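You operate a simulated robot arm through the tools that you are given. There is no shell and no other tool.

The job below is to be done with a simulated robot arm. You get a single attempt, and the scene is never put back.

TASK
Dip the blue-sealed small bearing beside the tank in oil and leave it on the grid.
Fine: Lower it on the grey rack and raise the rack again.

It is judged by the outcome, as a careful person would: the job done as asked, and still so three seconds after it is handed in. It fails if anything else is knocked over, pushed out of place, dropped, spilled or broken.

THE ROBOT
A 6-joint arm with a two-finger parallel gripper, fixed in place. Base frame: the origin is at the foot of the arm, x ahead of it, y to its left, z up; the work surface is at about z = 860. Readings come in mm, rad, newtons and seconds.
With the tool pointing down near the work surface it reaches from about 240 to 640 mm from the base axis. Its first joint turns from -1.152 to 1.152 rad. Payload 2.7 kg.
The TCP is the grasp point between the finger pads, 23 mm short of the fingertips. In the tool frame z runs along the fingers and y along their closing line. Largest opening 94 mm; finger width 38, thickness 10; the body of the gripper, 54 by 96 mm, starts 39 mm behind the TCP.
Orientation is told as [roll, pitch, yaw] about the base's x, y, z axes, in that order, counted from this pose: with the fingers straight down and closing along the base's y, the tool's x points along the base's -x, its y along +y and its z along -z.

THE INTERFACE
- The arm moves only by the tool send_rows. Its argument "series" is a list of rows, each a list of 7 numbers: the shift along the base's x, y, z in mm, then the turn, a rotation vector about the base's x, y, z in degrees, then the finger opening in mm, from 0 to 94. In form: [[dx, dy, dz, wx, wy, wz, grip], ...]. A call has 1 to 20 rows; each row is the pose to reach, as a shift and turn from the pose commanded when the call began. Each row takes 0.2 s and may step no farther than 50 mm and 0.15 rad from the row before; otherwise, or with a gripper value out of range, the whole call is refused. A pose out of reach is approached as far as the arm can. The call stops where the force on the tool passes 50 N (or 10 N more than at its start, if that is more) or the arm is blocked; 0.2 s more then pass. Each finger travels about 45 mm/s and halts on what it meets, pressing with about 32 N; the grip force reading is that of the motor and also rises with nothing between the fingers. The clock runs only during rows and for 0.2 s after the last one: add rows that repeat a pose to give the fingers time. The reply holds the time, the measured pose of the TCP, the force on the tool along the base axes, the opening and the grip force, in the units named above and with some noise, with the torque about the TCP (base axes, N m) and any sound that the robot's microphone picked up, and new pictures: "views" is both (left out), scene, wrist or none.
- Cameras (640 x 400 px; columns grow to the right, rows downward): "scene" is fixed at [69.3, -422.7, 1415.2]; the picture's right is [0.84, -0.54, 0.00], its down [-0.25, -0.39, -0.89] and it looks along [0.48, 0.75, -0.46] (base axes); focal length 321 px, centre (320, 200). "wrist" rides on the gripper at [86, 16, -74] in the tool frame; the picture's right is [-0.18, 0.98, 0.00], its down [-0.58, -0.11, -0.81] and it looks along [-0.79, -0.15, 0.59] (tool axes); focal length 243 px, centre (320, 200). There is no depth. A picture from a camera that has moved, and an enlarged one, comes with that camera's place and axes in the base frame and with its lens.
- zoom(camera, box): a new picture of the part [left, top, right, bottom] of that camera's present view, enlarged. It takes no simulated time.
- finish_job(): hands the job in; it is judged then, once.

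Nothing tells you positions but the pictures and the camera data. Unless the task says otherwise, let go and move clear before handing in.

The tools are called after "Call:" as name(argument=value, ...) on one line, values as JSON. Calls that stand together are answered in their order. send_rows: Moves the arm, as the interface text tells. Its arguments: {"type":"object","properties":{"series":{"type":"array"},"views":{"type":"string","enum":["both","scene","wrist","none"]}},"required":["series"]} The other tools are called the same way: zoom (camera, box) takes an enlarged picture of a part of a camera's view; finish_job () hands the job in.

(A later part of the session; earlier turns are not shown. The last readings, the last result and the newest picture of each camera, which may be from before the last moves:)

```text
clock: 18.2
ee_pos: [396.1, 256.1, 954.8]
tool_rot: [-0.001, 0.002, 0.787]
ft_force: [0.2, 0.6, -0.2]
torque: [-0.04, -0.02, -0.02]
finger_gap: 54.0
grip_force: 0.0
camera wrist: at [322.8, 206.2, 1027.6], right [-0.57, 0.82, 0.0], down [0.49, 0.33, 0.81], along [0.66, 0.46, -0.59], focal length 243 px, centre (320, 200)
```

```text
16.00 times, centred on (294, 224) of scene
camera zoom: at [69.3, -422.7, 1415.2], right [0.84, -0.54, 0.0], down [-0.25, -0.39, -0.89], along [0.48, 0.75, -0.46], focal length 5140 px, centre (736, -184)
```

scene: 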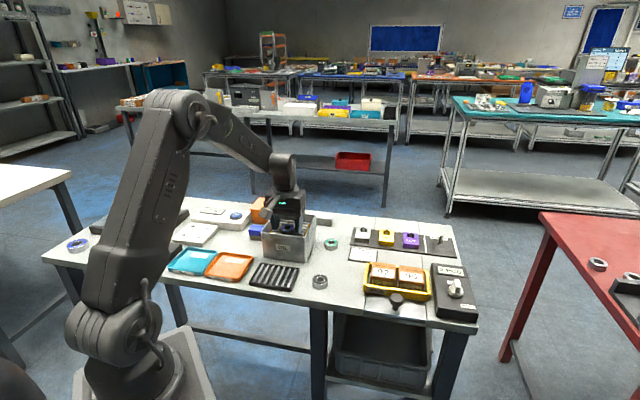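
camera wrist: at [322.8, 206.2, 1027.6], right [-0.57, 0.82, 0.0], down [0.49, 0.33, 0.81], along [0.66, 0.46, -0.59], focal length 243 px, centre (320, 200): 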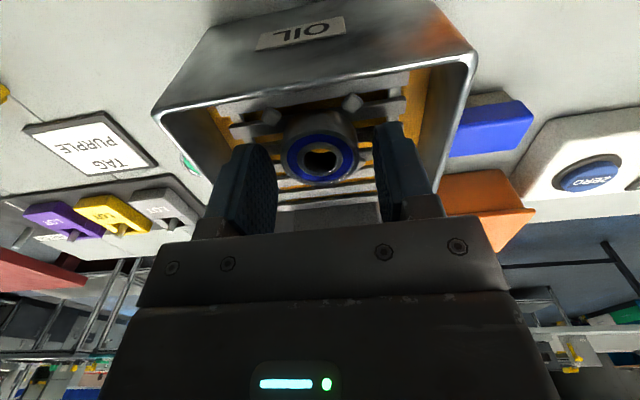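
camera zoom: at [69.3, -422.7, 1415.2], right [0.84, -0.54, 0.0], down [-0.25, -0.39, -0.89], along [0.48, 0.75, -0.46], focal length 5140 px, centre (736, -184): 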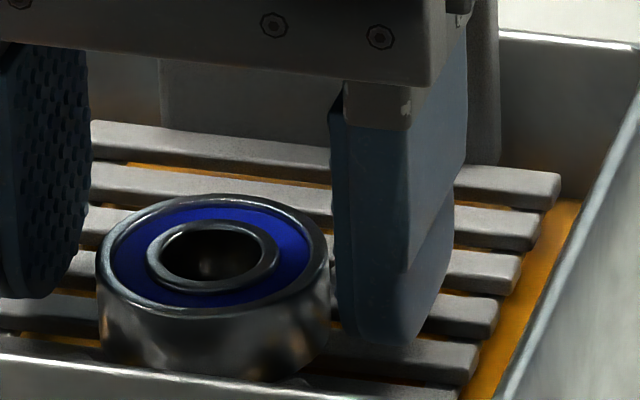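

The bearing is seated in the nest and released. I'll raise the gripper straight up and look at the rack's handle plate.

Call:
send_rows(series=[[0, 0, 5, 0, 0, 0, 54], [0, 0, 20, 0, 0, 0, 54], [0, 0, 45, 0, 0, 0, 54], [0, 0, 75, 0, 0, 0, 54], [0, 0, 105, 0, 0, 0, 70], [0, 0, 135, 0, 0, 0, 90], [0, 0, 150, 0, 0, 0, 90], [0, 0, 150, 0, 0, 0, 90]])

Call:
zoom(camera="wrist", box=[200, 0, 440, 200])

Call:
zoom(camera="scene", box=[250, 180, 330, 250])

```text
clock: 20.0
ee_pos: [395.7, 257.1, 1104.9]
tool_rot: [-0.001, 0.001, 0.788]
ft_force: [-0.6, 0.9, 0.6]
torque: [0.05, 0.0, 0.01]
finger_gap: 89.9
grip_force: 0.0
camera wrist: at [322.8, 207.4, 1177.4], right [-0.57, 0.82, 0.0], down [0.49, 0.33, 0.81], along [0.66, 0.46, -0.59], focal length 243 px, centre (320, 200)
```

scene: 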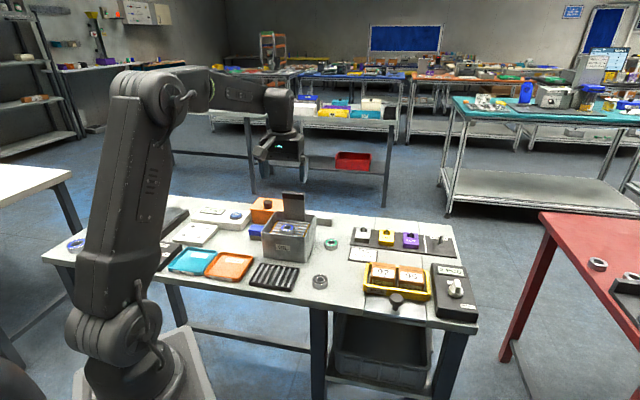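
wrist: 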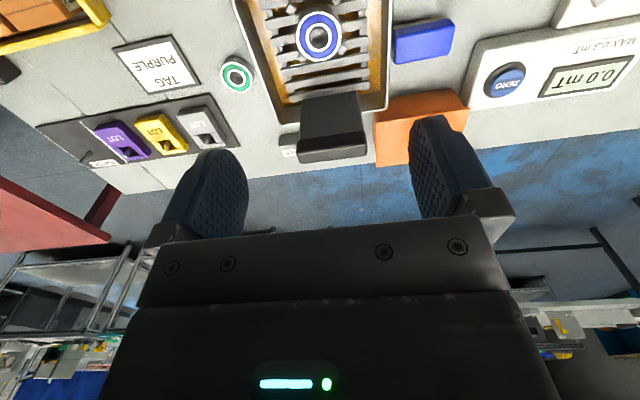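

```text
2.00 times, centred on (320, 100) of wrist
camera zoom: at [322.8, 207.4, 1177.4], right [-0.57, 0.82, 0.0], down [0.49, 0.33, 0.81], along [0.66, 0.46, -0.59], focal length 485 px, centre (320, 400)
```

zoom: 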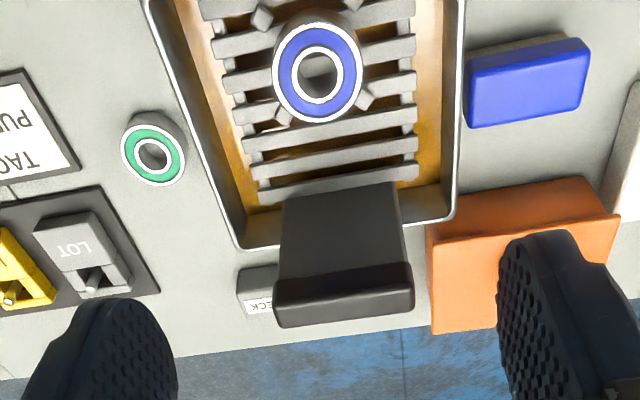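

```text
5.71 times, centred on (290, 215) of scene
camera zoom: at [69.3, -422.7, 1415.2], right [0.84, -0.54, 0.0], down [-0.25, -0.39, -0.89], along [0.48, 0.75, -0.46], focal length 1836 px, centre (491, 114)
```

zoom: 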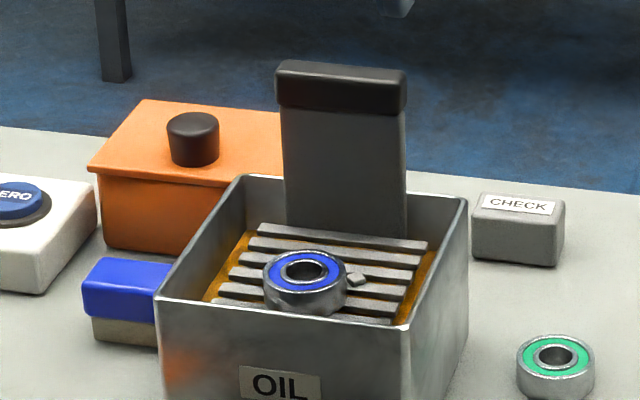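

The bearing sits squarely in the nest. I'll zoom in on the handle cap to get its position for gripping.

Call:
zoom(camera="wrist", box=[280, 80, 390, 170])

Call:
zoom(camera="scene", box=[275, 185, 315, 225])

```text
4.44 times, centred on (335, 125) of wrist
camera zoom: at [322.8, 207.4, 1177.4], right [-0.57, 0.82, 0.0], down [0.49, 0.33, 0.81], along [0.66, 0.46, -0.59], focal length 1078 px, centre (253, 533)
```

zoom: 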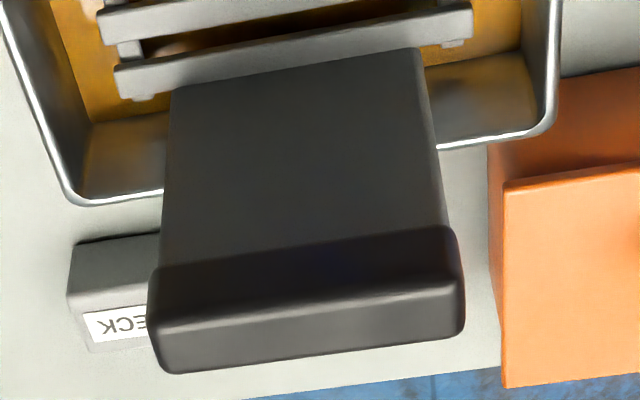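

```text
10.00 times, centred on (295, 205) of scene
camera zoom: at [69.3, -422.7, 1415.2], right [0.84, -0.54, 0.0], down [-0.25, -0.39, -0.89], along [0.48, 0.75, -0.46], focal length 3213 px, centre (570, 150)
```

zoom: 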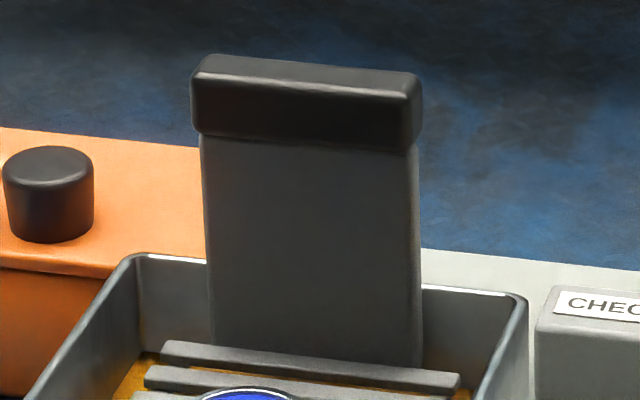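

The handle cap is about 61 mm wide with its top near z = 1017, centred with the gripper and about 60 mm behind the TCP. I'll move over it with the fingers wide and descend so they straddle the cap ends.

Call:
send_rows(series=[[10.6, 10.6, 0, 0, 0, 0, 90], [21.2, 21.2, 0, 0, 0, 0, 90], [31.8, 31.8, 0, 0, 0, 0, 90], [42.4, 42.4, 0, 0, 0, 0, 90], [42.4, 42.4, -25, 0, 0, 0, 90], [42.4, 42.4, -45, 0, 0, 0, 90], [42.4, 42.4, -45, 0, 0, 0, 90]])

Call:
zoom(camera="wrist", box=[200, 40, 440, 240])

Call:
zoom(camera="scene", box=[250, 150, 340, 240])

```text
clock: 21.6
ee_pos: [439.5, 298.6, 1059.5]
tool_rot: [0.001, 0.001, 0.789]
ft_force: [0.2, 0.3, -1.1]
torque: [-0.01, 0.0, -0.02]
finger_gap: 90.0
grip_force: 0.1
camera wrist: at [366.0, 248.6, 1131.4], right [-0.57, 0.82, 0.0], down [0.49, 0.33, 0.81], along [0.66, 0.46, -0.59], focal length 243 px, centre (320, 200)
```

scene: 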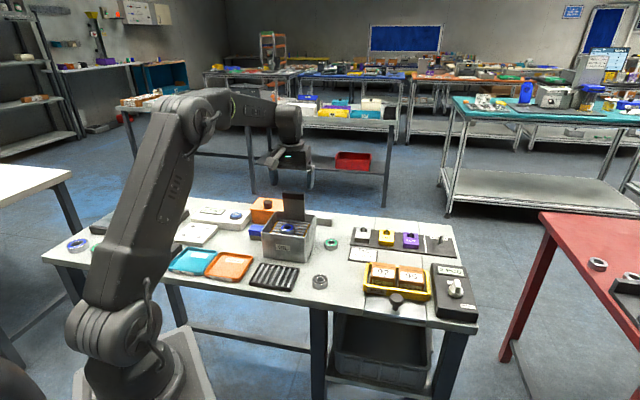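
wrist: 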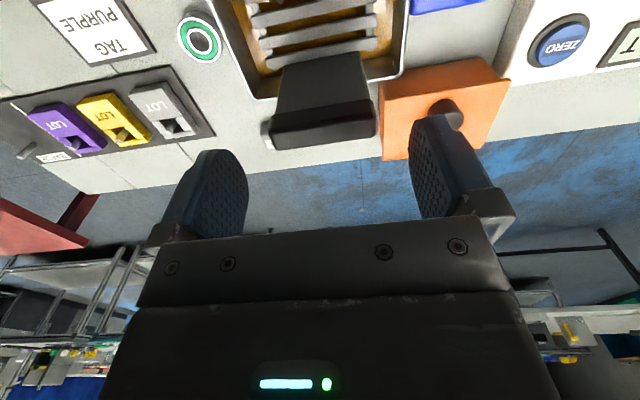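

```text
2.00 times, centred on (320, 140) of wrist
camera zoom: at [366.0, 248.6, 1131.4], right [-0.57, 0.82, 0.0], down [0.49, 0.33, 0.81], along [0.66, 0.46, -0.59], focal length 485 px, centre (320, 320)
```

zoom: 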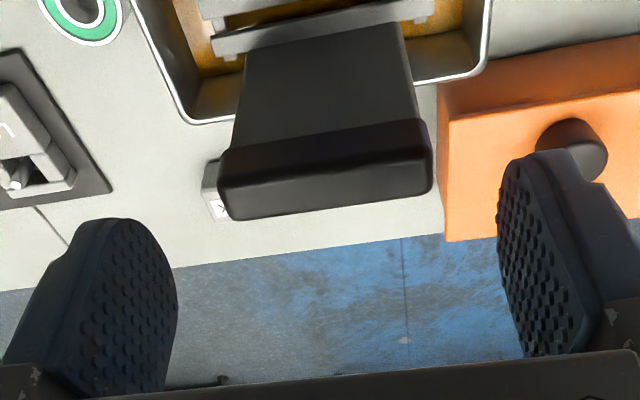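

```text
4.44 times, centred on (295, 195) of scene
camera zoom: at [69.3, -422.7, 1415.2], right [0.84, -0.54, 0.0], down [-0.25, -0.39, -0.89], along [0.48, 0.75, -0.46], focal length 1428 px, centre (431, 222)
```

zoom: 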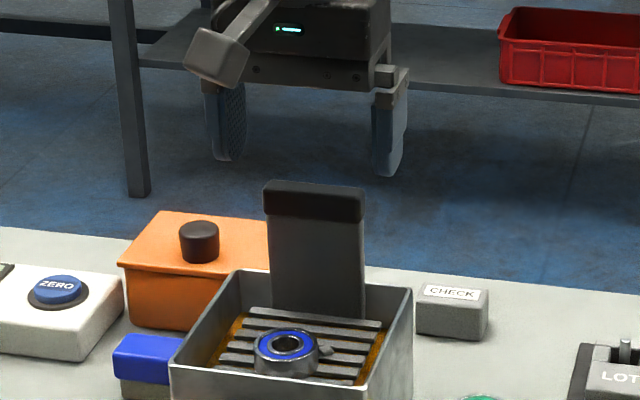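

The cap is well centred between the fingers, with its top at z ≈ 1017. I'll lower around it and close on its ends.

Call:
send_rows(series=[[0.8, 2, -12, 0, 0, 0, 90], [0.8, 2, -24, 0, 0, 0, 85], [0.8, 2, -34, 0, 0, 0, 80], [0.8, 2, -37, 0, 0, 0, 80], [0.8, 2, -37, 0, 0, 0, 80]])

Call:
zoom(camera="wrist", box=[200, 40, 440, 240])

Call:
zoom(camera="scene", box=[250, 160, 340, 240])

```text
clock: 22.8
ee_pos: [439.9, 300.9, 1023.2]
tool_rot: [-0.001, -0.001, 0.786]
ft_force: [-0.5, -0.4, -0.3]
torque: [-0.02, 0.0, -0.03]
finger_gap: 79.7
grip_force: 0.1
camera wrist: at [366.8, 250.8, 1095.5], right [-0.57, 0.82, 0.0], down [0.49, 0.33, 0.81], along [0.66, 0.46, -0.59], focal length 243 px, centre (320, 200)
```

scene: 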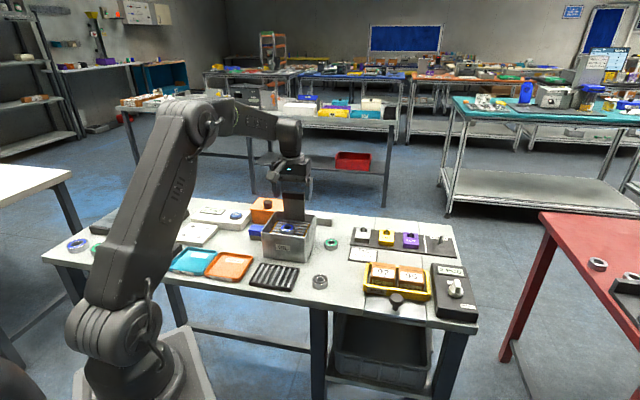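
wrist: 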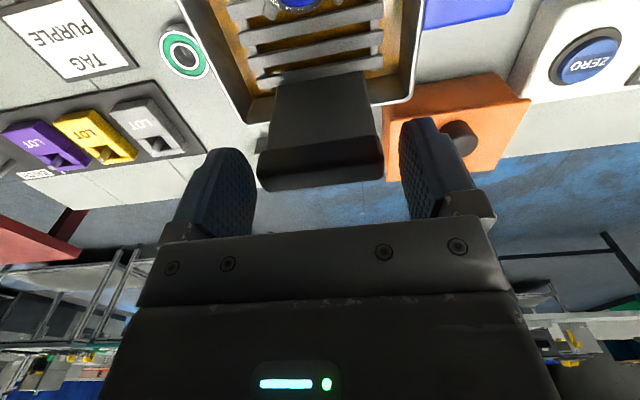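

```text
2.00 times, centred on (320, 140) of wrist
camera zoom: at [366.8, 250.8, 1095.5], right [-0.57, 0.82, 0.0], down [0.49, 0.33, 0.81], along [0.66, 0.46, -0.59], focal length 485 px, centre (320, 320)
```

zoom: 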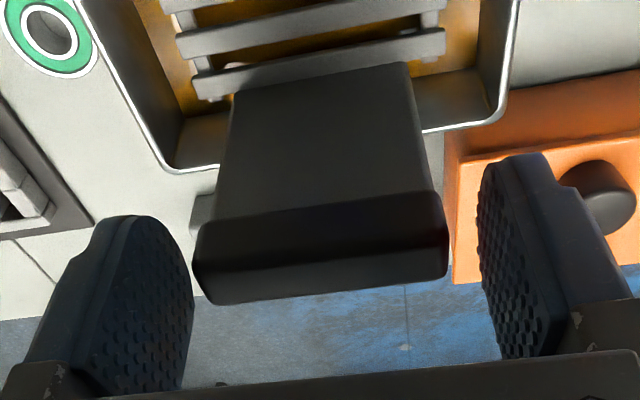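

```text
5.00 times, centred on (295, 200) of scene
camera zoom: at [69.3, -422.7, 1415.2], right [0.84, -0.54, 0.0], down [-0.25, -0.39, -0.89], along [0.48, 0.75, -0.46], focal length 1606 px, centre (445, 200)
```

zoom: 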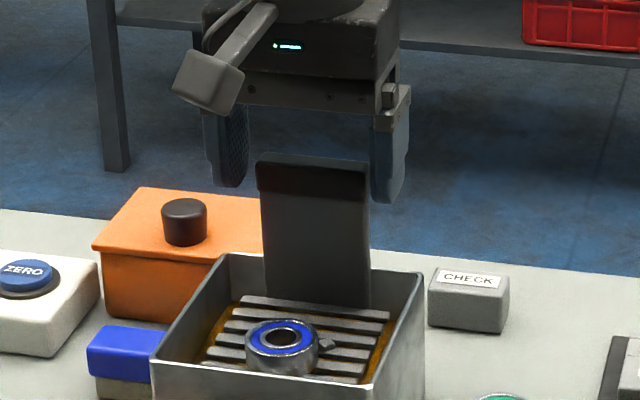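

Fingers straddle the cap cleanly. Closing on it now.

Call:
send_rows(series=[[0, 0, 0, 0, 0, 0, 72], [0, 0, 0, 0, 0, 0, 64], [0, 0, 0, 0, 0, 0, 58], [0, 0, 0, 0, 0, 0, 50], [0, 0, 0, 0, 0, 0, 50]], views="wrist")

Call:
zoom(camera="scene", box=[250, 160, 340, 240])

```text
clock: 24.0
ee_pos: [442.0, 300.6, 1022.9]
tool_rot: [0.0, 0.0, 0.785]
ft_force: [7.3, -6.4, -3.1]
torque: [-0.1, -0.46, -0.08]
finger_gap: 65.2
grip_force: 45.1
camera wrist: at [367.4, 250.2, 1095.5], right [-0.57, 0.82, 0.0], down [0.49, 0.33, 0.81], along [0.67, 0.46, -0.59], focal length 243 px, centre (320, 200)
```

wrist: 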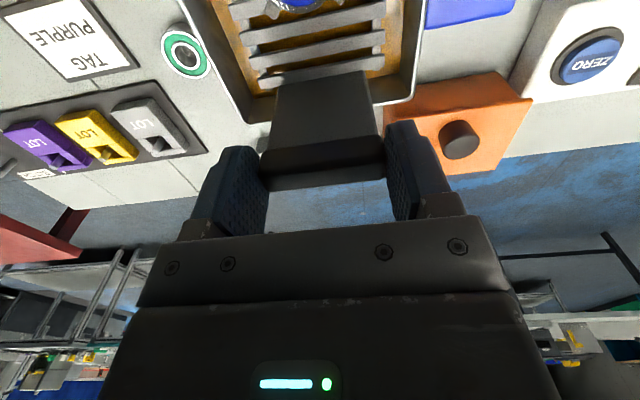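

```text
5.00 times, centred on (295, 200) of scene
camera zoom: at [69.5, -422.8, 1415.2], right [0.84, -0.54, 0.0], down [-0.25, -0.39, -0.89], along [0.48, 0.75, -0.46], focal length 1606 px, centre (445, 200)
```

zoom: 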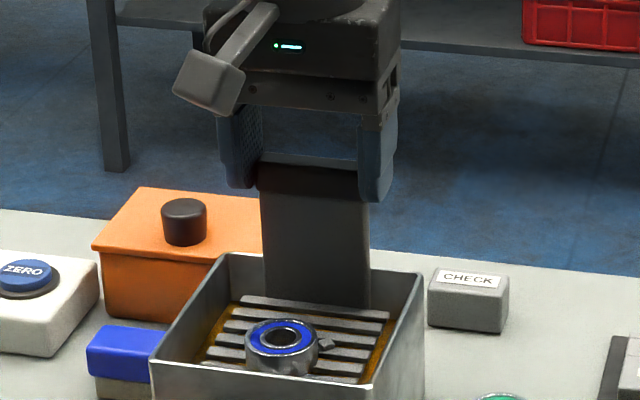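

Gripped: the cap measures 65 mm across, with about 10 N of side force from a slight off-centre. I'll shift about 1 mm to relieve that before lowering.

Call:
send_rows(series=[[0.4, -0.4, 0, 0, 0, 0, 50], [0.8, -0.8, 0, 0, 0, 0, 50], [0.8, -0.8, 0, 0, 0, 0, 50]], views="none")

```text
clock: 24.8
ee_pos: [441.2, 299.7, 1023.7]
tool_rot: [0.0, 0.001, 0.787]
ft_force: [2.2, -2.9, -3.2]
torque: [-0.61, -0.97, -0.55]
finger_gap: 65.4
grip_force: 44.9
```

Side force is down to about 3.6 N. Now I'll lower the rack gently and watch the force.

Call:
send_rows(series=[[0, 0, -2, 0, 0, 0, 50], [0, 0, -4, 0, 0, 0, 50], [0, 0, -6, 0, 0, 0, 50], [0, 0, -8, 0, 0, 0, 50], [0, 0, -10, 0, 0, 0, 50], [0, 0, -10, 0, 0, 0, 50]])

Call:
zoom(camera="scene", box=[250, 160, 340, 240])

```text
clock: 26.2
ee_pos: [441.5, 301.0, 1013.5]
tool_rot: [0.001, 0.0, 0.785]
ft_force: [-4.1, -0.1, 1.0]
torque: [1.06, -0.92, -0.01]
finger_gap: 65.3
grip_force: 44.6
camera wrist: at [367.5, 249.9, 1085.6], right [-0.57, 0.82, 0.0], down [0.49, 0.33, 0.81], along [0.66, 0.46, -0.59], focal length 243 px, centre (320, 200)
```

scene: 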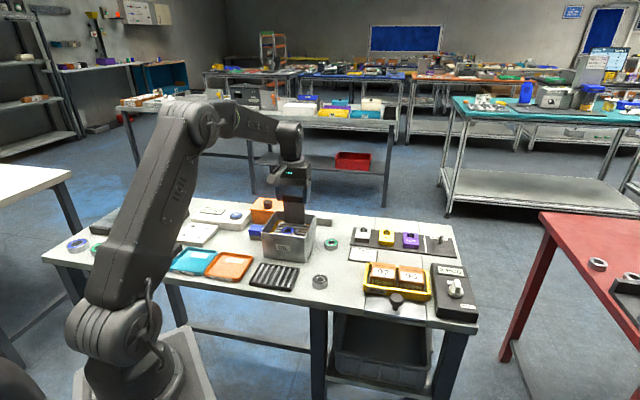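
wrist: 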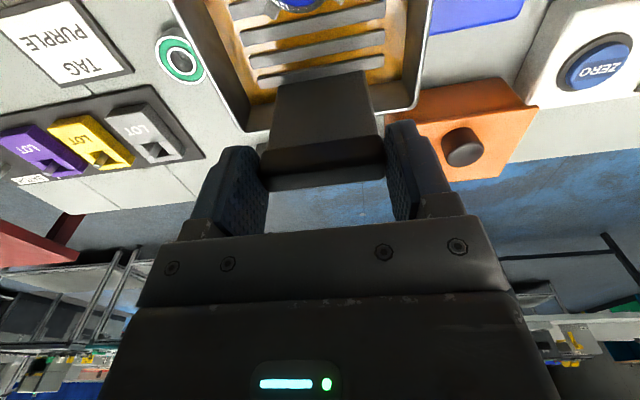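

```text
5.00 times, centred on (295, 200) of scene
camera zoom: at [69.1, -422.7, 1415.2], right [0.84, -0.54, 0.0], down [-0.25, -0.39, -0.89], along [0.48, 0.75, -0.46], focal length 1606 px, centre (445, 200)
```

zoom: 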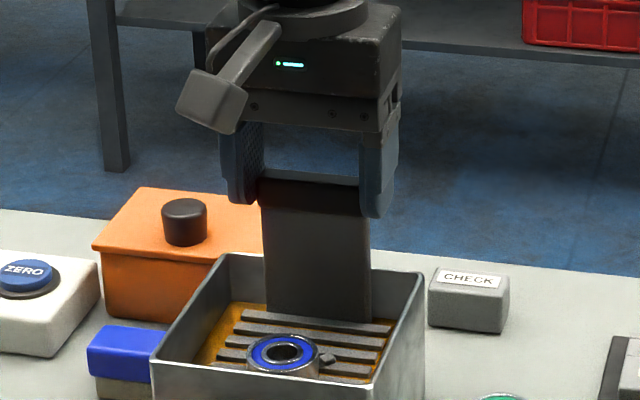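

The rack moves smoothly with the bearing staying in place. I'll keep lowering.

Call:
send_rows(series=[[0, 0, -2, 0, 0, 0, 50], [0, 0, -4, 0, 0, 0, 50], [0, 0, -6, 0, 0, 0, 50], [0, 0, -8, 0, 0, 0, 50], [0, 0, -10, 0, 0, 0, 50], [0, 0, -12, 0, 0, 0, 50], [0, 0, -14, 0, 0, 0, 50], [0, 0, -14, 0, 0, 0, 50]])

Call:
zoom(camera="scene", box=[250, 160, 340, 240])

Call:
zoom(camera="wrist", box=[180, 0, 440, 200])

```text
clock: 28.0
ee_pos: [442.0, 298.9, 999.7]
tool_rot: [0.001, -0.002, 0.787]
ft_force: [2.9, 13.4, 1.5]
torque: [0.2, -1.36, -0.25]
finger_gap: 65.2
grip_force: 44.5
camera wrist: at [367.3, 249.8, 1071.6], right [-0.57, 0.82, 0.0], down [0.49, 0.33, 0.81], along [0.67, 0.46, -0.59], focal length 243 px, centre (320, 200)
```

scene: 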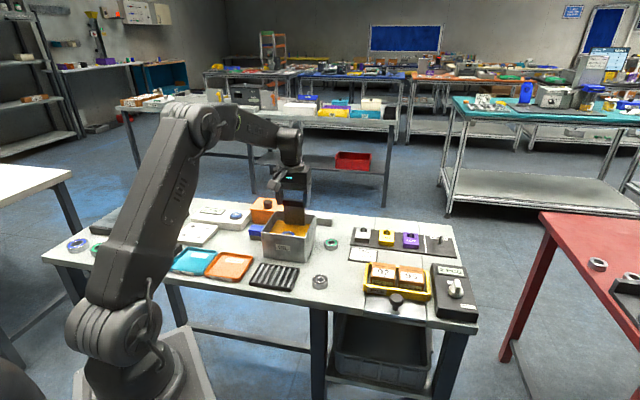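
wrist: 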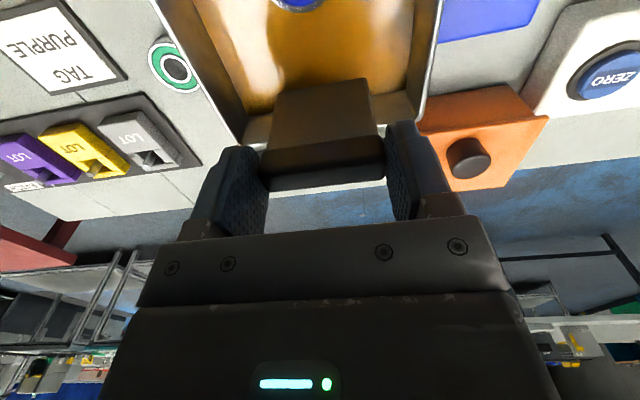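

```text
5.00 times, centred on (295, 200) of scene
camera zoom: at [69.3, -422.3, 1415.4], right [0.84, -0.54, 0.0], down [-0.25, -0.39, -0.89], along [0.48, 0.75, -0.46], focal length 1606 px, centre (445, 200)
```

zoom: 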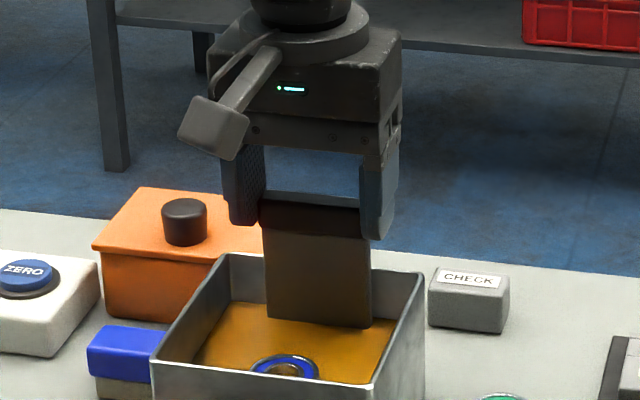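

```text
2.00 times, centred on (310, 100) of wrist
camera zoom: at [367.3, 249.8, 1071.6], right [-0.57, 0.82, 0.0], down [0.49, 0.33, 0.81], along [0.67, 0.46, -0.59], focal length 485 px, centre (340, 400)
```

zoom: 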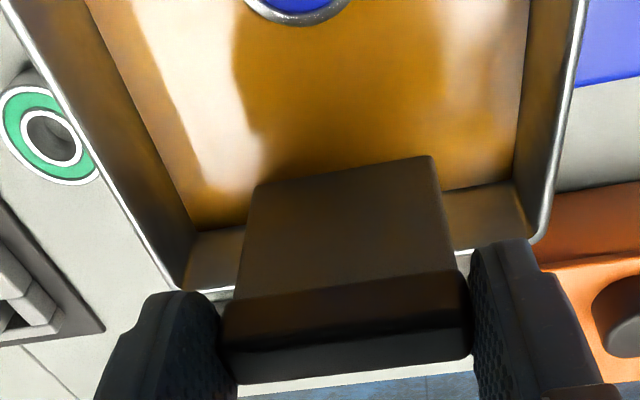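

The slats are under the oil and the bearing's top is almost at the surface. I'll lower slowly a bit farther for full immersion.

Call:
send_rows(series=[[0, 0, -1.5, 0, 0, 0, 50], [0, 0, -3, 0, 0, 0, 50], [0, 0, -4.5, 0, 0, 0, 50], [0, 0, -6, 0, 0, 0, 50], [0, 0, -7.5, 0, 0, 0, 50], [0, 0, -9, 0, 0, 0, 50], [0, 0, -10, 0, 0, 0, 50], [0, 0, -10, 0, 0, 0, 50]])

Call:
zoom(camera="scene", box=[250, 160, 340, 240])

```text
clock: 29.8
ee_pos: [441.8, 300.1, 988.8]
tool_rot: [0.0, -0.001, 0.788]
ft_force: [9.9, 19.0, 1.6]
torque: [-0.38, -0.41, -0.16]
finger_gap: 65.4
grip_force: 45.0
camera wrist: at [367.3, 249.9, 1061.3], right [-0.57, 0.82, 0.0], down [0.49, 0.33, 0.81], along [0.67, 0.46, -0.59], focal length 243 px, centre (320, 200)
```

scene: 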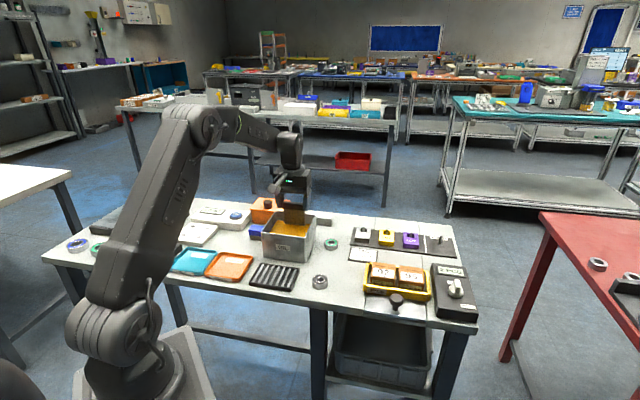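
wrist: 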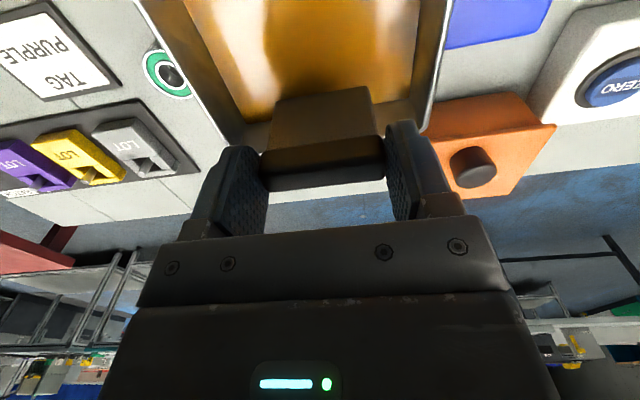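

```text
5.00 times, centred on (295, 200) of scene
camera zoom: at [69.5, -422.1, 1415.4], right [0.84, -0.54, 0.0], down [-0.25, -0.39, -0.89], along [0.48, 0.75, -0.46], focal length 1606 px, centre (445, 200)
```

zoom: 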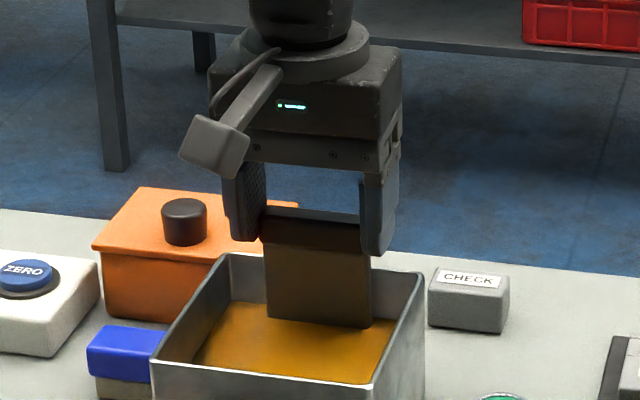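

The bearing is fully under the oil, with no bottom contact (Fz 1.6 N). I'll dwell there about 2 s while easing the sideways load slightly.

Call:
send_rows(series=[[0.5, 0.7, 0, 0, 0, 0, 50], [1, 1.4, 0, 0, 0, 0, 50], [1, 1.4, 0, 0, 0, 0, 50], [1, 1.4, 0, 0, 0, 0, 50], [1, 1.4, 0, 0, 0, 0, 50], [1, 1.4, 0, 0, 0, 0, 50], [1, 1.4, 0, 0, 0, 0, 50], [1, 1.4, 0, 0, 0, 0, 50]])

Call:
zoom(camera="wrist", box=[180, 0, 460, 200])

Call:
zoom(camera="scene", box=[265, 205, 325, 245])

```text
clock: 31.6
ee_pos: [440.7, 300.1, 986.9]
tool_rot: [0.002, 0.003, 0.787]
ft_force: [-10.2, -1.7, -2.6]
torque: [0.18, 0.93, 0.11]
finger_gap: 65.2
grip_force: 45.1
camera wrist: at [367.7, 250.2, 1061.0], right [-0.57, 0.82, 0.0], down [0.49, 0.34, 0.8], along [0.66, 0.45, -0.59], focal length 243 px, centre (320, 200)
```

scene: 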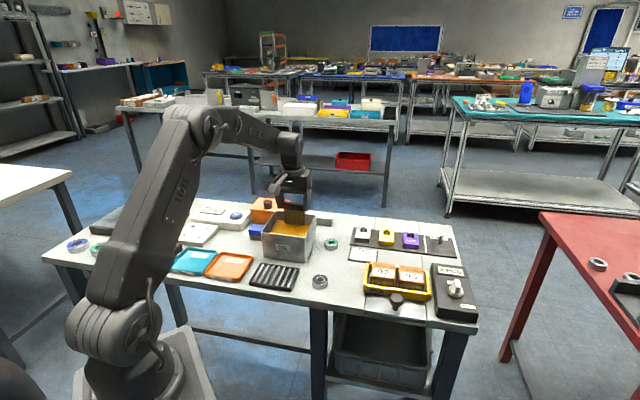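
wrist: 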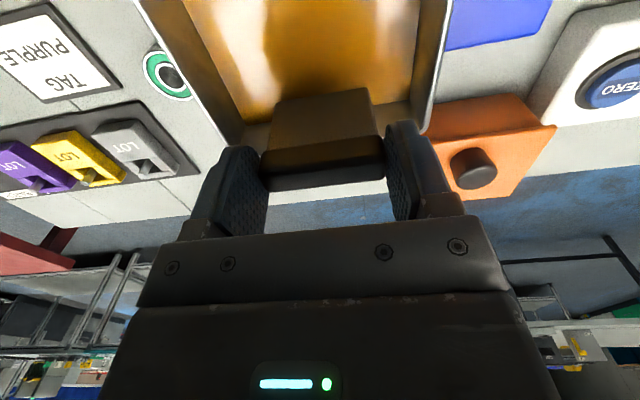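

```text
2.00 times, centred on (320, 100) of wrist
camera zoom: at [367.7, 250.2, 1061.0], right [-0.57, 0.82, 0.0], down [0.49, 0.34, 0.8], along [0.66, 0.45, -0.59], focal length 485 px, centre (320, 400)
```

zoom: 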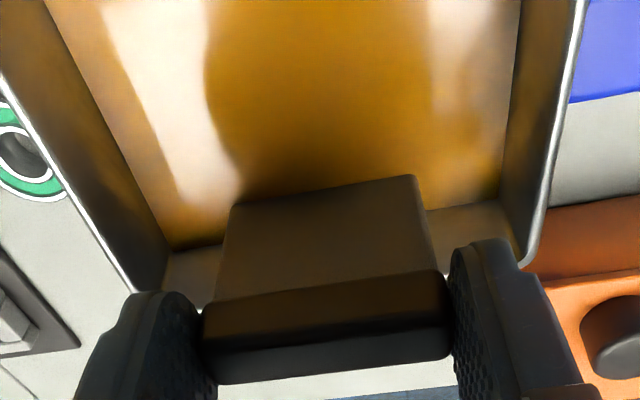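

```text
10.00 times, centred on (295, 225) of scene
camera zoom: at [69.1, -422.7, 1415.2], right [0.84, -0.54, 0.0], down [-0.25, -0.39, -0.89], along [0.48, 0.75, -0.46], focal length 3213 px, centre (570, -50)
```

zoom: 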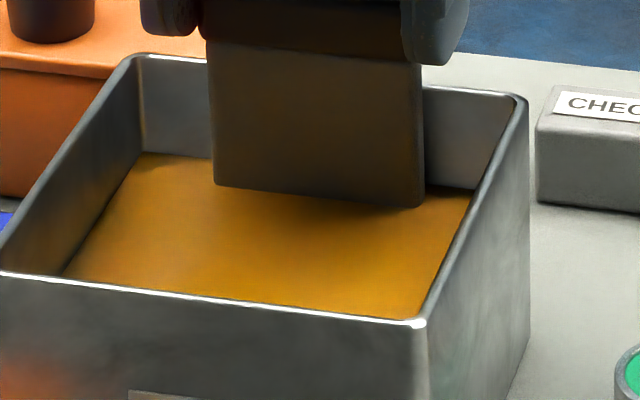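

Fully immersed and dwelled. Now I'll raise the rack slowly back up.

Call:
send_rows(series=[[-0.3, -0.4, 2, 0, 0, 0, 50], [-0.5, -0.7, 4, 0, 0, 0, 50], [-0.5, -0.7, 6, 0, 0, 0, 50], [-0.5, -0.7, 8, 0, 0, 0, 50], [-0.5, -0.7, 10, 0, 0, 0, 50], [-0.5, -0.7, 12, 0, 0, 0, 50], [-0.5, -0.7, 14, 0, 0, 0, 50], [-0.5, -0.7, 16, 0, 0, 0, 50], [-0.5, -0.7, 18, 0, 0, 0, 50], [-0.5, -0.7, 20, 0, 0, 0, 50], [-0.5, -0.7, 20, 0, 0, 0, 50]])

Call:
zoom(camera="scene", box=[250, 160, 340, 240])

```text
clock: 34.0
ee_pos: [441.2, 300.1, 1010.2]
tool_rot: [0.001, 0.0, 0.786]
ft_force: [-16.9, -2.1, -4.5]
torque: [0.39, 0.31, 0.11]
finger_gap: 65.5
grip_force: 44.8
camera wrist: at [367.6, 250.0, 1082.2], right [-0.57, 0.82, 0.0], down [0.49, 0.34, 0.81], along [0.66, 0.46, -0.59], focal length 243 px, centre (320, 200)
```

scene: 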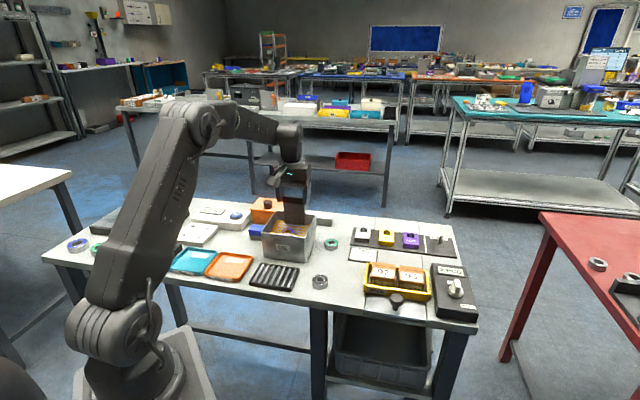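
wrist: 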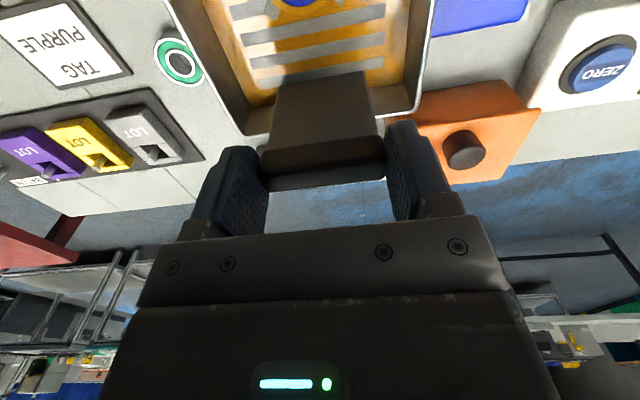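

```text
5.00 times, centred on (295, 200) of scene
camera zoom: at [68.9, -422.7, 1415.2], right [0.84, -0.54, 0.0], down [-0.25, -0.39, -0.89], along [0.48, 0.75, -0.46], focal length 1606 px, centre (445, 200)
```

zoom: 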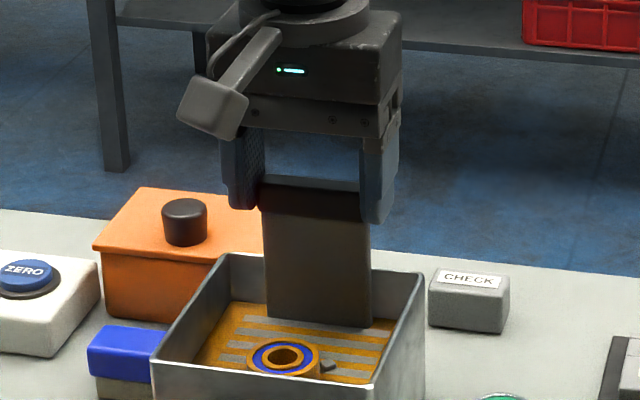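

The bearing comes up oil-coated and still nested. I'll raise the rest of the way while easing the lateral load.

Call:
send_rows(series=[[-0.5, 0, 2, 0, 0, 0, 50], [-1, 0, 4, 0, 0, 0, 50], [-1.2, 0, 6, 0, 0, 0, 50], [-1.2, 0, 8, 0, 0, 0, 50], [-1.2, 0, 10, 0, 0, 0, 50], [-1.2, 0, 12, 0, 0, 0, 50], [-1.2, 0, 14, 0, 0, 0, 50], [-1.2, 0, 14, 0, 0, 0, 50]])

Call:
zoom(camera="scene", box=[250, 160, 340, 240])

```text
clock: 35.8
ee_pos: [441.0, 299.7, 1022.4]
tool_rot: [-0.002, 0.0, 0.783]
ft_force: [3.6, -4.4, -3.6]
torque: [-0.5, -1.04, -0.23]
finger_gap: 65.1
grip_force: 44.7
camera wrist: at [367.2, 250.0, 1095.7], right [-0.57, 0.82, 0.0], down [0.49, 0.33, 0.81], along [0.67, 0.46, -0.59], focal length 243 px, centre (320, 200)
```

scene: 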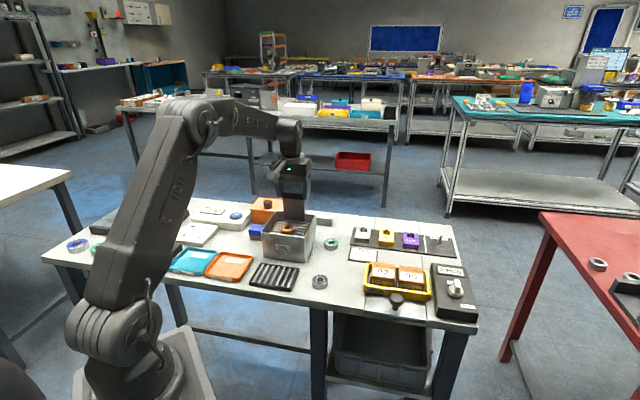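
wrist: 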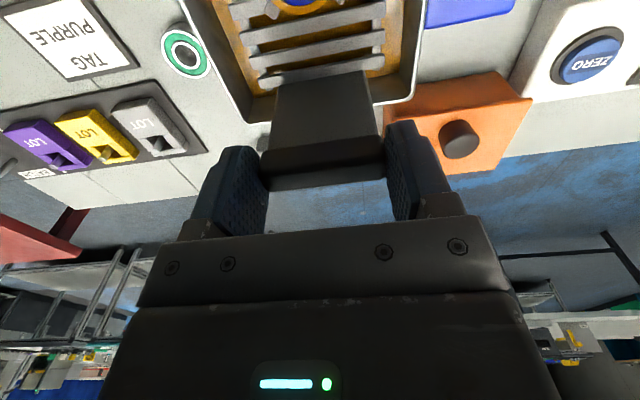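

```text
5.00 times, centred on (295, 200) of scene
camera zoom: at [69.4, -422.7, 1415.2], right [0.84, -0.54, 0.0], down [-0.25, -0.39, -0.89], along [0.48, 0.75, -0.46], focal length 1606 px, centre (445, 200)
```

zoom: 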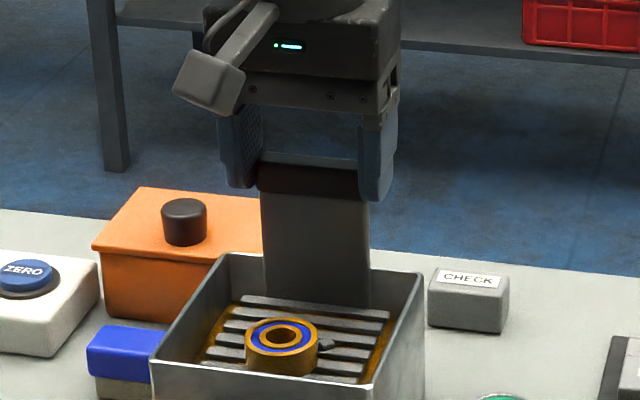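

The rack is back at its pre-grip height. I'll raise the last 2–3 mm to its original height in small steps, watching for a stop.

Call:
send_rows(series=[[0, 0, 0.8, 0, 0, 0, 50], [0, 0, 1.6, 0, 0, 0, 50], [0, 0, 2.4, 0, 0, 0, 50], [0, 0, 2.4, 0, 0, 0, 50]], views="none")

Call:
zoom(camera="scene", box=[292, 215, 324, 235])

Call:
zoom(camera="scene", box=[262, 185, 326, 255])

```text
clock: 36.8
ee_pos: [442.1, 299.6, 1024.7]
tool_rot: [0.0, -0.003, 0.788]
ft_force: [23.1, 4.0, -15.5]
torque: [-0.13, -0.74, -0.11]
finger_gap: 65.5
grip_force: 44.7
```

```text
16.00 times, centred on (308, 225) of scene
camera zoom: at [70.2, -422.4, 1415.3], right [0.84, -0.54, 0.0], down [-0.25, -0.39, -0.89], along [0.48, 0.75, -0.46], focal length 5140 px, centre (512, -200)
```

zoom: 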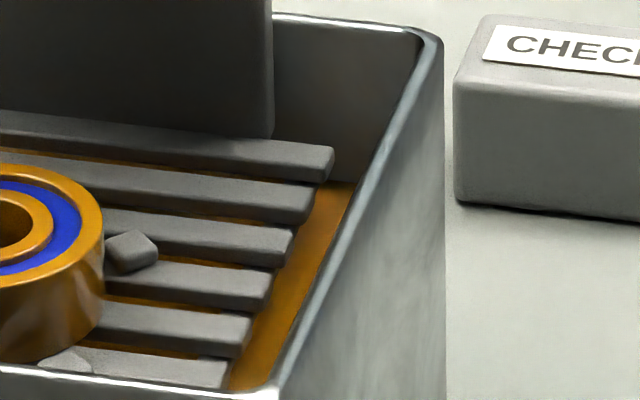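

```text
5.71 times, centred on (294, 220) of scene
camera zoom: at [70.2, -422.4, 1415.3], right [0.84, -0.54, 0.0], down [-0.25, -0.39, -0.89], along [0.48, 0.75, -0.46], focal length 1836 px, centre (469, 86)
```

zoom: 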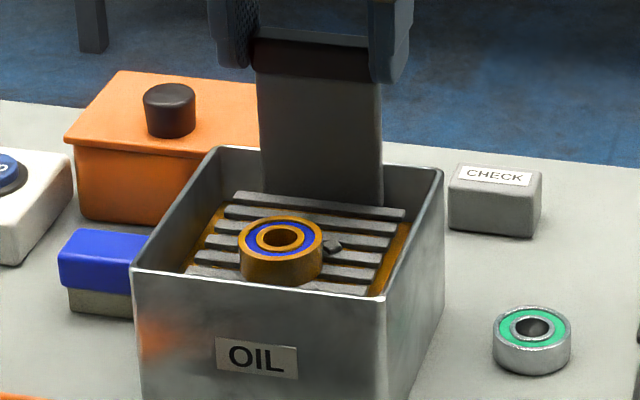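

The rack is at its original top position and pulling against its upper stop. I'll ease off slightly to unload it, then open the fingers.

Call:
send_rows(series=[[-0.7, 0, -0.4, 0, 0, 0, 50], [-1.2, 0, -0.8, 0, 0, 0, 50], [-1.2, 0, -0.8, 0, 0, 0, 50]], views="none")

```text
clock: 37.6
ee_pos: [442.5, 299.3, 1026.8]
tool_rot: [-0.003, -0.004, 0.785]
ft_force: [33.3, 1.1, -7.2]
torque: [0.13, 0.7, 0.13]
finger_gap: 65.2
grip_force: 44.8
```

Call:
send_rows(series=[[0.8, 0, 0, 0, 0, 0, 50], [1.6, 0, 0, 0, 0, 0, 50], [1.6, 0, 0, 0, 0, 0, 50]], views="none")

```text
clock: 38.4
ee_pos: [441.9, 300.1, 1025.3]
tool_rot: [0.0, 0.001, 0.788]
ft_force: [9.3, -6.6, 0.1]
torque: [-0.04, -1.45, -0.53]
finger_gap: 65.4
grip_force: 45.7
```

The load is down to about 11 N. I'll open the fingers now.

Call:
send_rows(series=[[0.3, -0.3, 0, 0, 0, 0, 60], [0.5, -0.5, 0, 0, 0, 0, 68], [0.5, -0.5, 0, 0, 0, 0, 76], [0.5, -0.5, 0, 0, 0, 0, 84], [0.5, -0.5, 0, 0, 0, 0, 84]])

Call:
zoom(camera="scene", box=[262, 165, 326, 235])

Call:
zoom(camera="wrist", box=[200, 40, 440, 240])

```text
clock: 39.6
ee_pos: [440.5, 300.2, 1024.6]
tool_rot: [0.001, -0.002, 0.788]
ft_force: [0.2, 0.4, -0.7]
torque: [-0.02, -0.02, 0.0]
finger_gap: 84.0
grip_force: 0.1
camera wrist: at [367.0, 249.1, 1097.2], right [-0.57, 0.82, 0.0], down [0.49, 0.33, 0.81], along [0.66, 0.46, -0.59], focal length 243 px, centre (320, 200)
```

scene: 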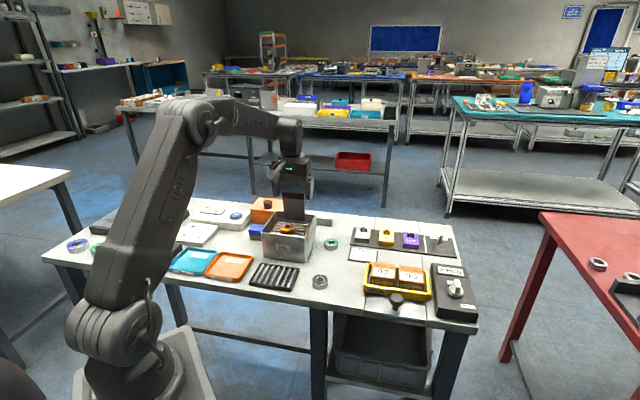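
wrist: 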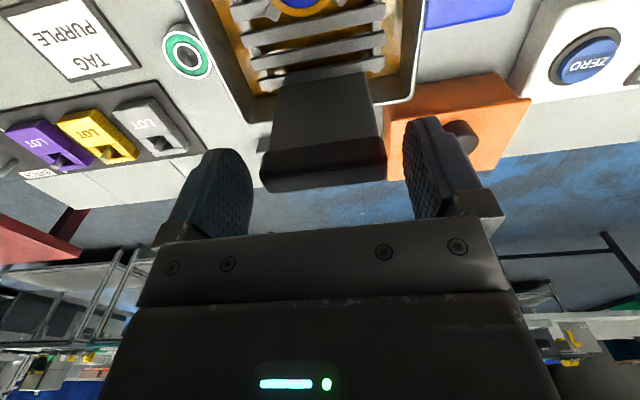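

```text
5.71 times, centred on (294, 200) of scene
camera zoom: at [69.3, -422.7, 1415.2], right [0.84, -0.54, 0.0], down [-0.25, -0.39, -0.89], along [0.48, 0.75, -0.46], focal length 1836 px, centre (469, 200)
```

zoom: 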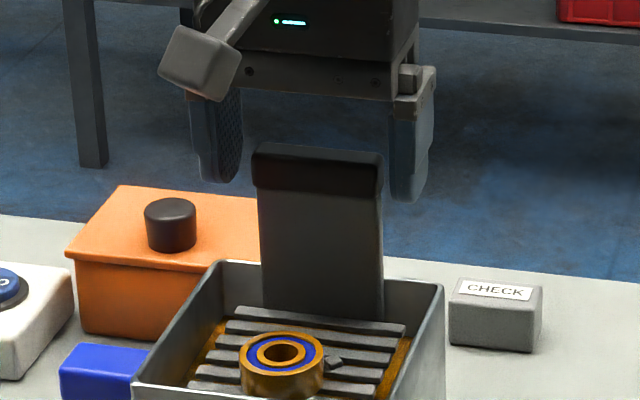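

```text
2.00 times, centred on (320, 140) of wrist
camera zoom: at [367.0, 249.1, 1097.2], right [-0.57, 0.82, 0.0], down [0.49, 0.33, 0.81], along [0.66, 0.46, -0.59], focal length 485 px, centre (320, 320)
```

zoom: 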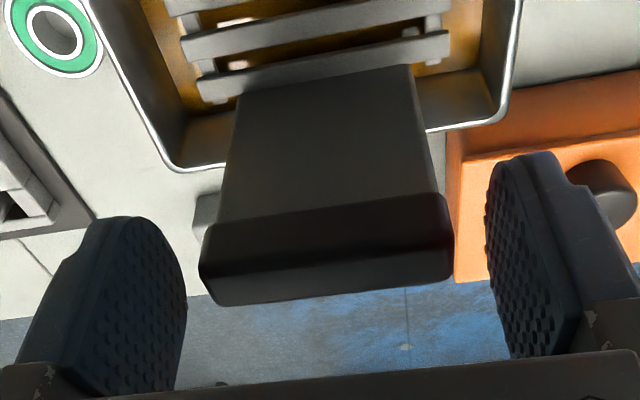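

The rack stays up with the oiled bearing in its nest. I'll raise clear of the handle and return above the nest.

Call:
send_rows(series=[[0, 0, 20, 0, 0, 0, 84], [0, 0, 45, 0, 0, 0, 84], [0, 0, 75, 0, 0, 0, 84], [-15, -15, 80, 0, 0, 0, 75], [-30, -30, 80, 0, 0, 0, 65], [-44.2, -43.8, 80, 0, 0, 0, 60], [-44.2, -43.8, 50, 0, 0, 0, 60], [-44.2, -43.8, 20, 0, 0, 0, 60], [-44.2, -43.8, 0, 0, 0, 0, 60], [-44.2, -43.8, 0, 0, 0, 0, 60]])

Call:
zoom(camera="wrist", box=[210, 0, 430, 160])

```text
clock: 41.8
ee_pos: [396.6, 256.1, 1025.0]
tool_rot: [-0.001, 0.0, 0.788]
ft_force: [-0.2, 0.1, 0.4]
torque: [0.02, -0.03, -0.01]
finger_gap: 60.0
grip_force: 0.2
camera wrist: at [322.8, 205.9, 1097.3], right [-0.57, 0.82, 0.0], down [0.49, 0.33, 0.81], along [0.66, 0.46, -0.59], focal length 243 px, centre (320, 200)
```

scene: 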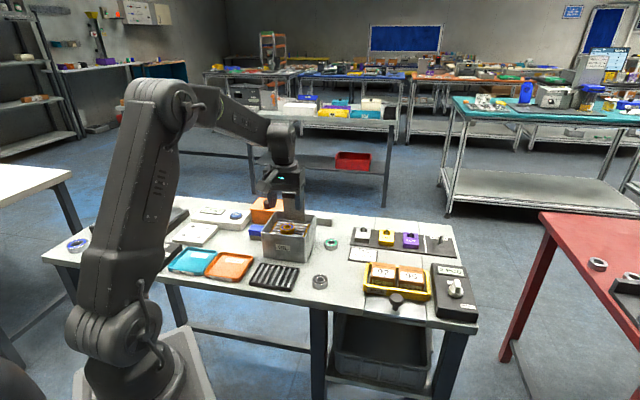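
wrist: 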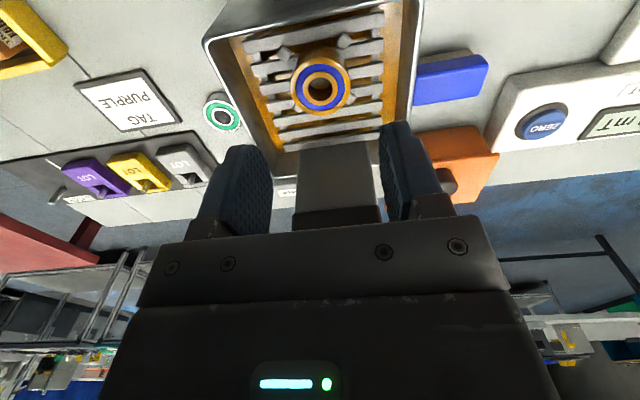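

```text
2.50 times, centred on (320, 80) of wrist
camera zoom: at [322.8, 205.9, 1097.3], right [-0.57, 0.82, 0.0], down [0.49, 0.33, 0.81], along [0.66, 0.46, -0.59], focal length 606 px, centre (320, 500)
```

zoom: 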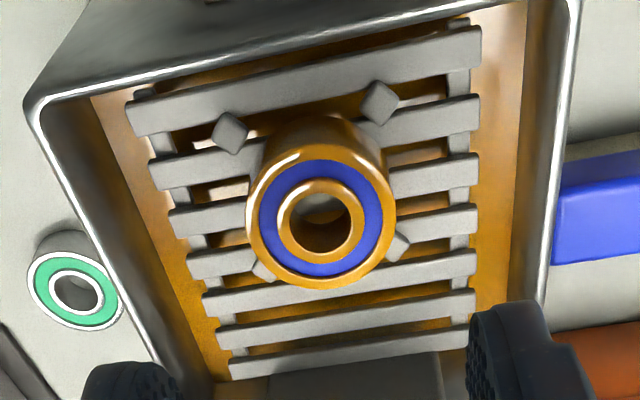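

The gripper is aligned over the oiled bearing within about a millimetre. I'll descend with a 56 mm opening.

Call:
send_rows(series=[[-0.3, 0.3, -20, 0, 0, 0, 58], [-0.3, 0.3, -40, 0, 0, 0, 56], [-0.3, 0.3, -55, 0, 0, 0, 56], [-0.3, 0.3, -63, 0, 0, 0, 56], [-0.3, 0.3, -67, 0, 0, 0, 56], [-0.3, 0.3, -67, 0, 0, 0, 56]])

Call:
zoom(camera="wrist", box=[210, 60, 430, 220])

Call:
zoom(camera="scene", box=[276, 212, 312, 236])

```text
clock: 43.2
ee_pos: [397.5, 256.0, 958.0]
tool_rot: [0.001, 0.0, 0.788]
ft_force: [0.1, 0.0, -0.7]
torque: [0.02, 0.02, -0.02]
finger_gap: 56.0
grip_force: 0.1
camera wrist: at [323.3, 206.0, 1030.5], right [-0.57, 0.82, 0.0], down [0.49, 0.33, 0.81], along [0.66, 0.46, -0.59], focal length 243 px, centre (320, 200)
```

scene: 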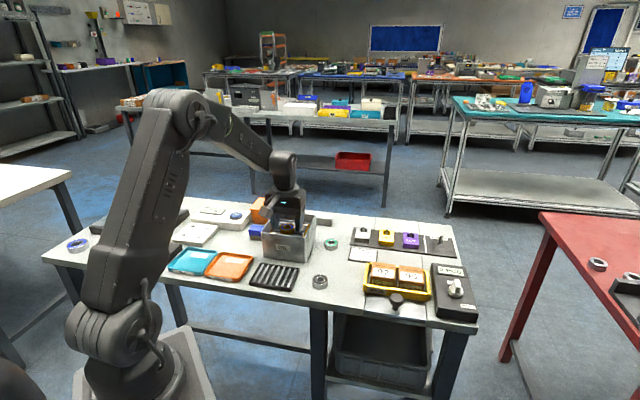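
wrist: 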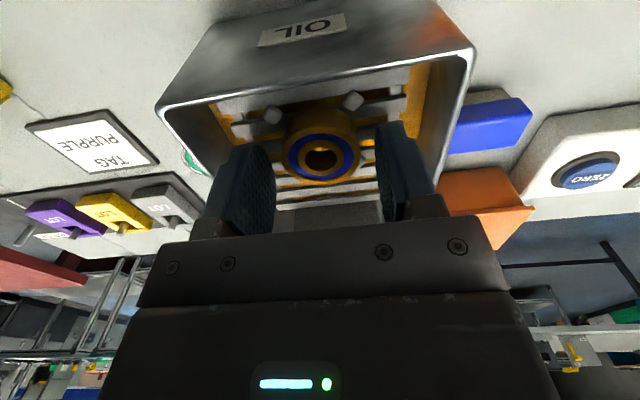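

```text
2.50 times, centred on (320, 140) of wrist
camera zoom: at [323.3, 206.0, 1030.5], right [-0.57, 0.82, 0.0], down [0.49, 0.33, 0.81], along [0.66, 0.46, -0.59], focal length 606 px, centre (320, 350)
```

zoom: 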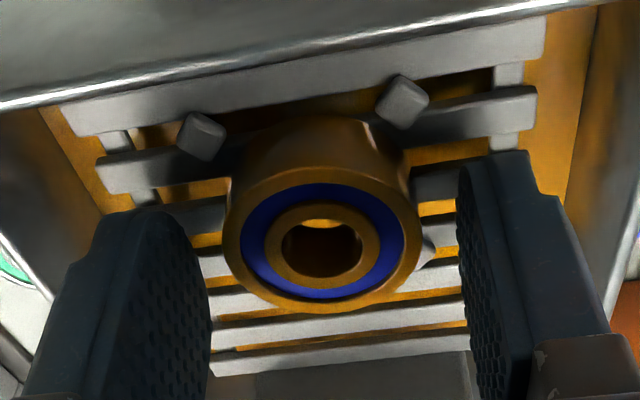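

```text
16.00 times, centred on (294, 224) of scene
camera zoom: at [69.3, -422.7, 1415.2], right [0.84, -0.54, 0.0], down [-0.25, -0.39, -0.89], along [0.48, 0.75, -0.46], focal length 5140 px, centre (736, -184)
```

zoom: 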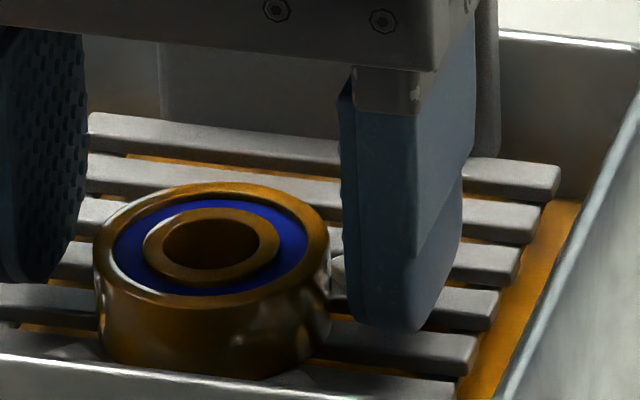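

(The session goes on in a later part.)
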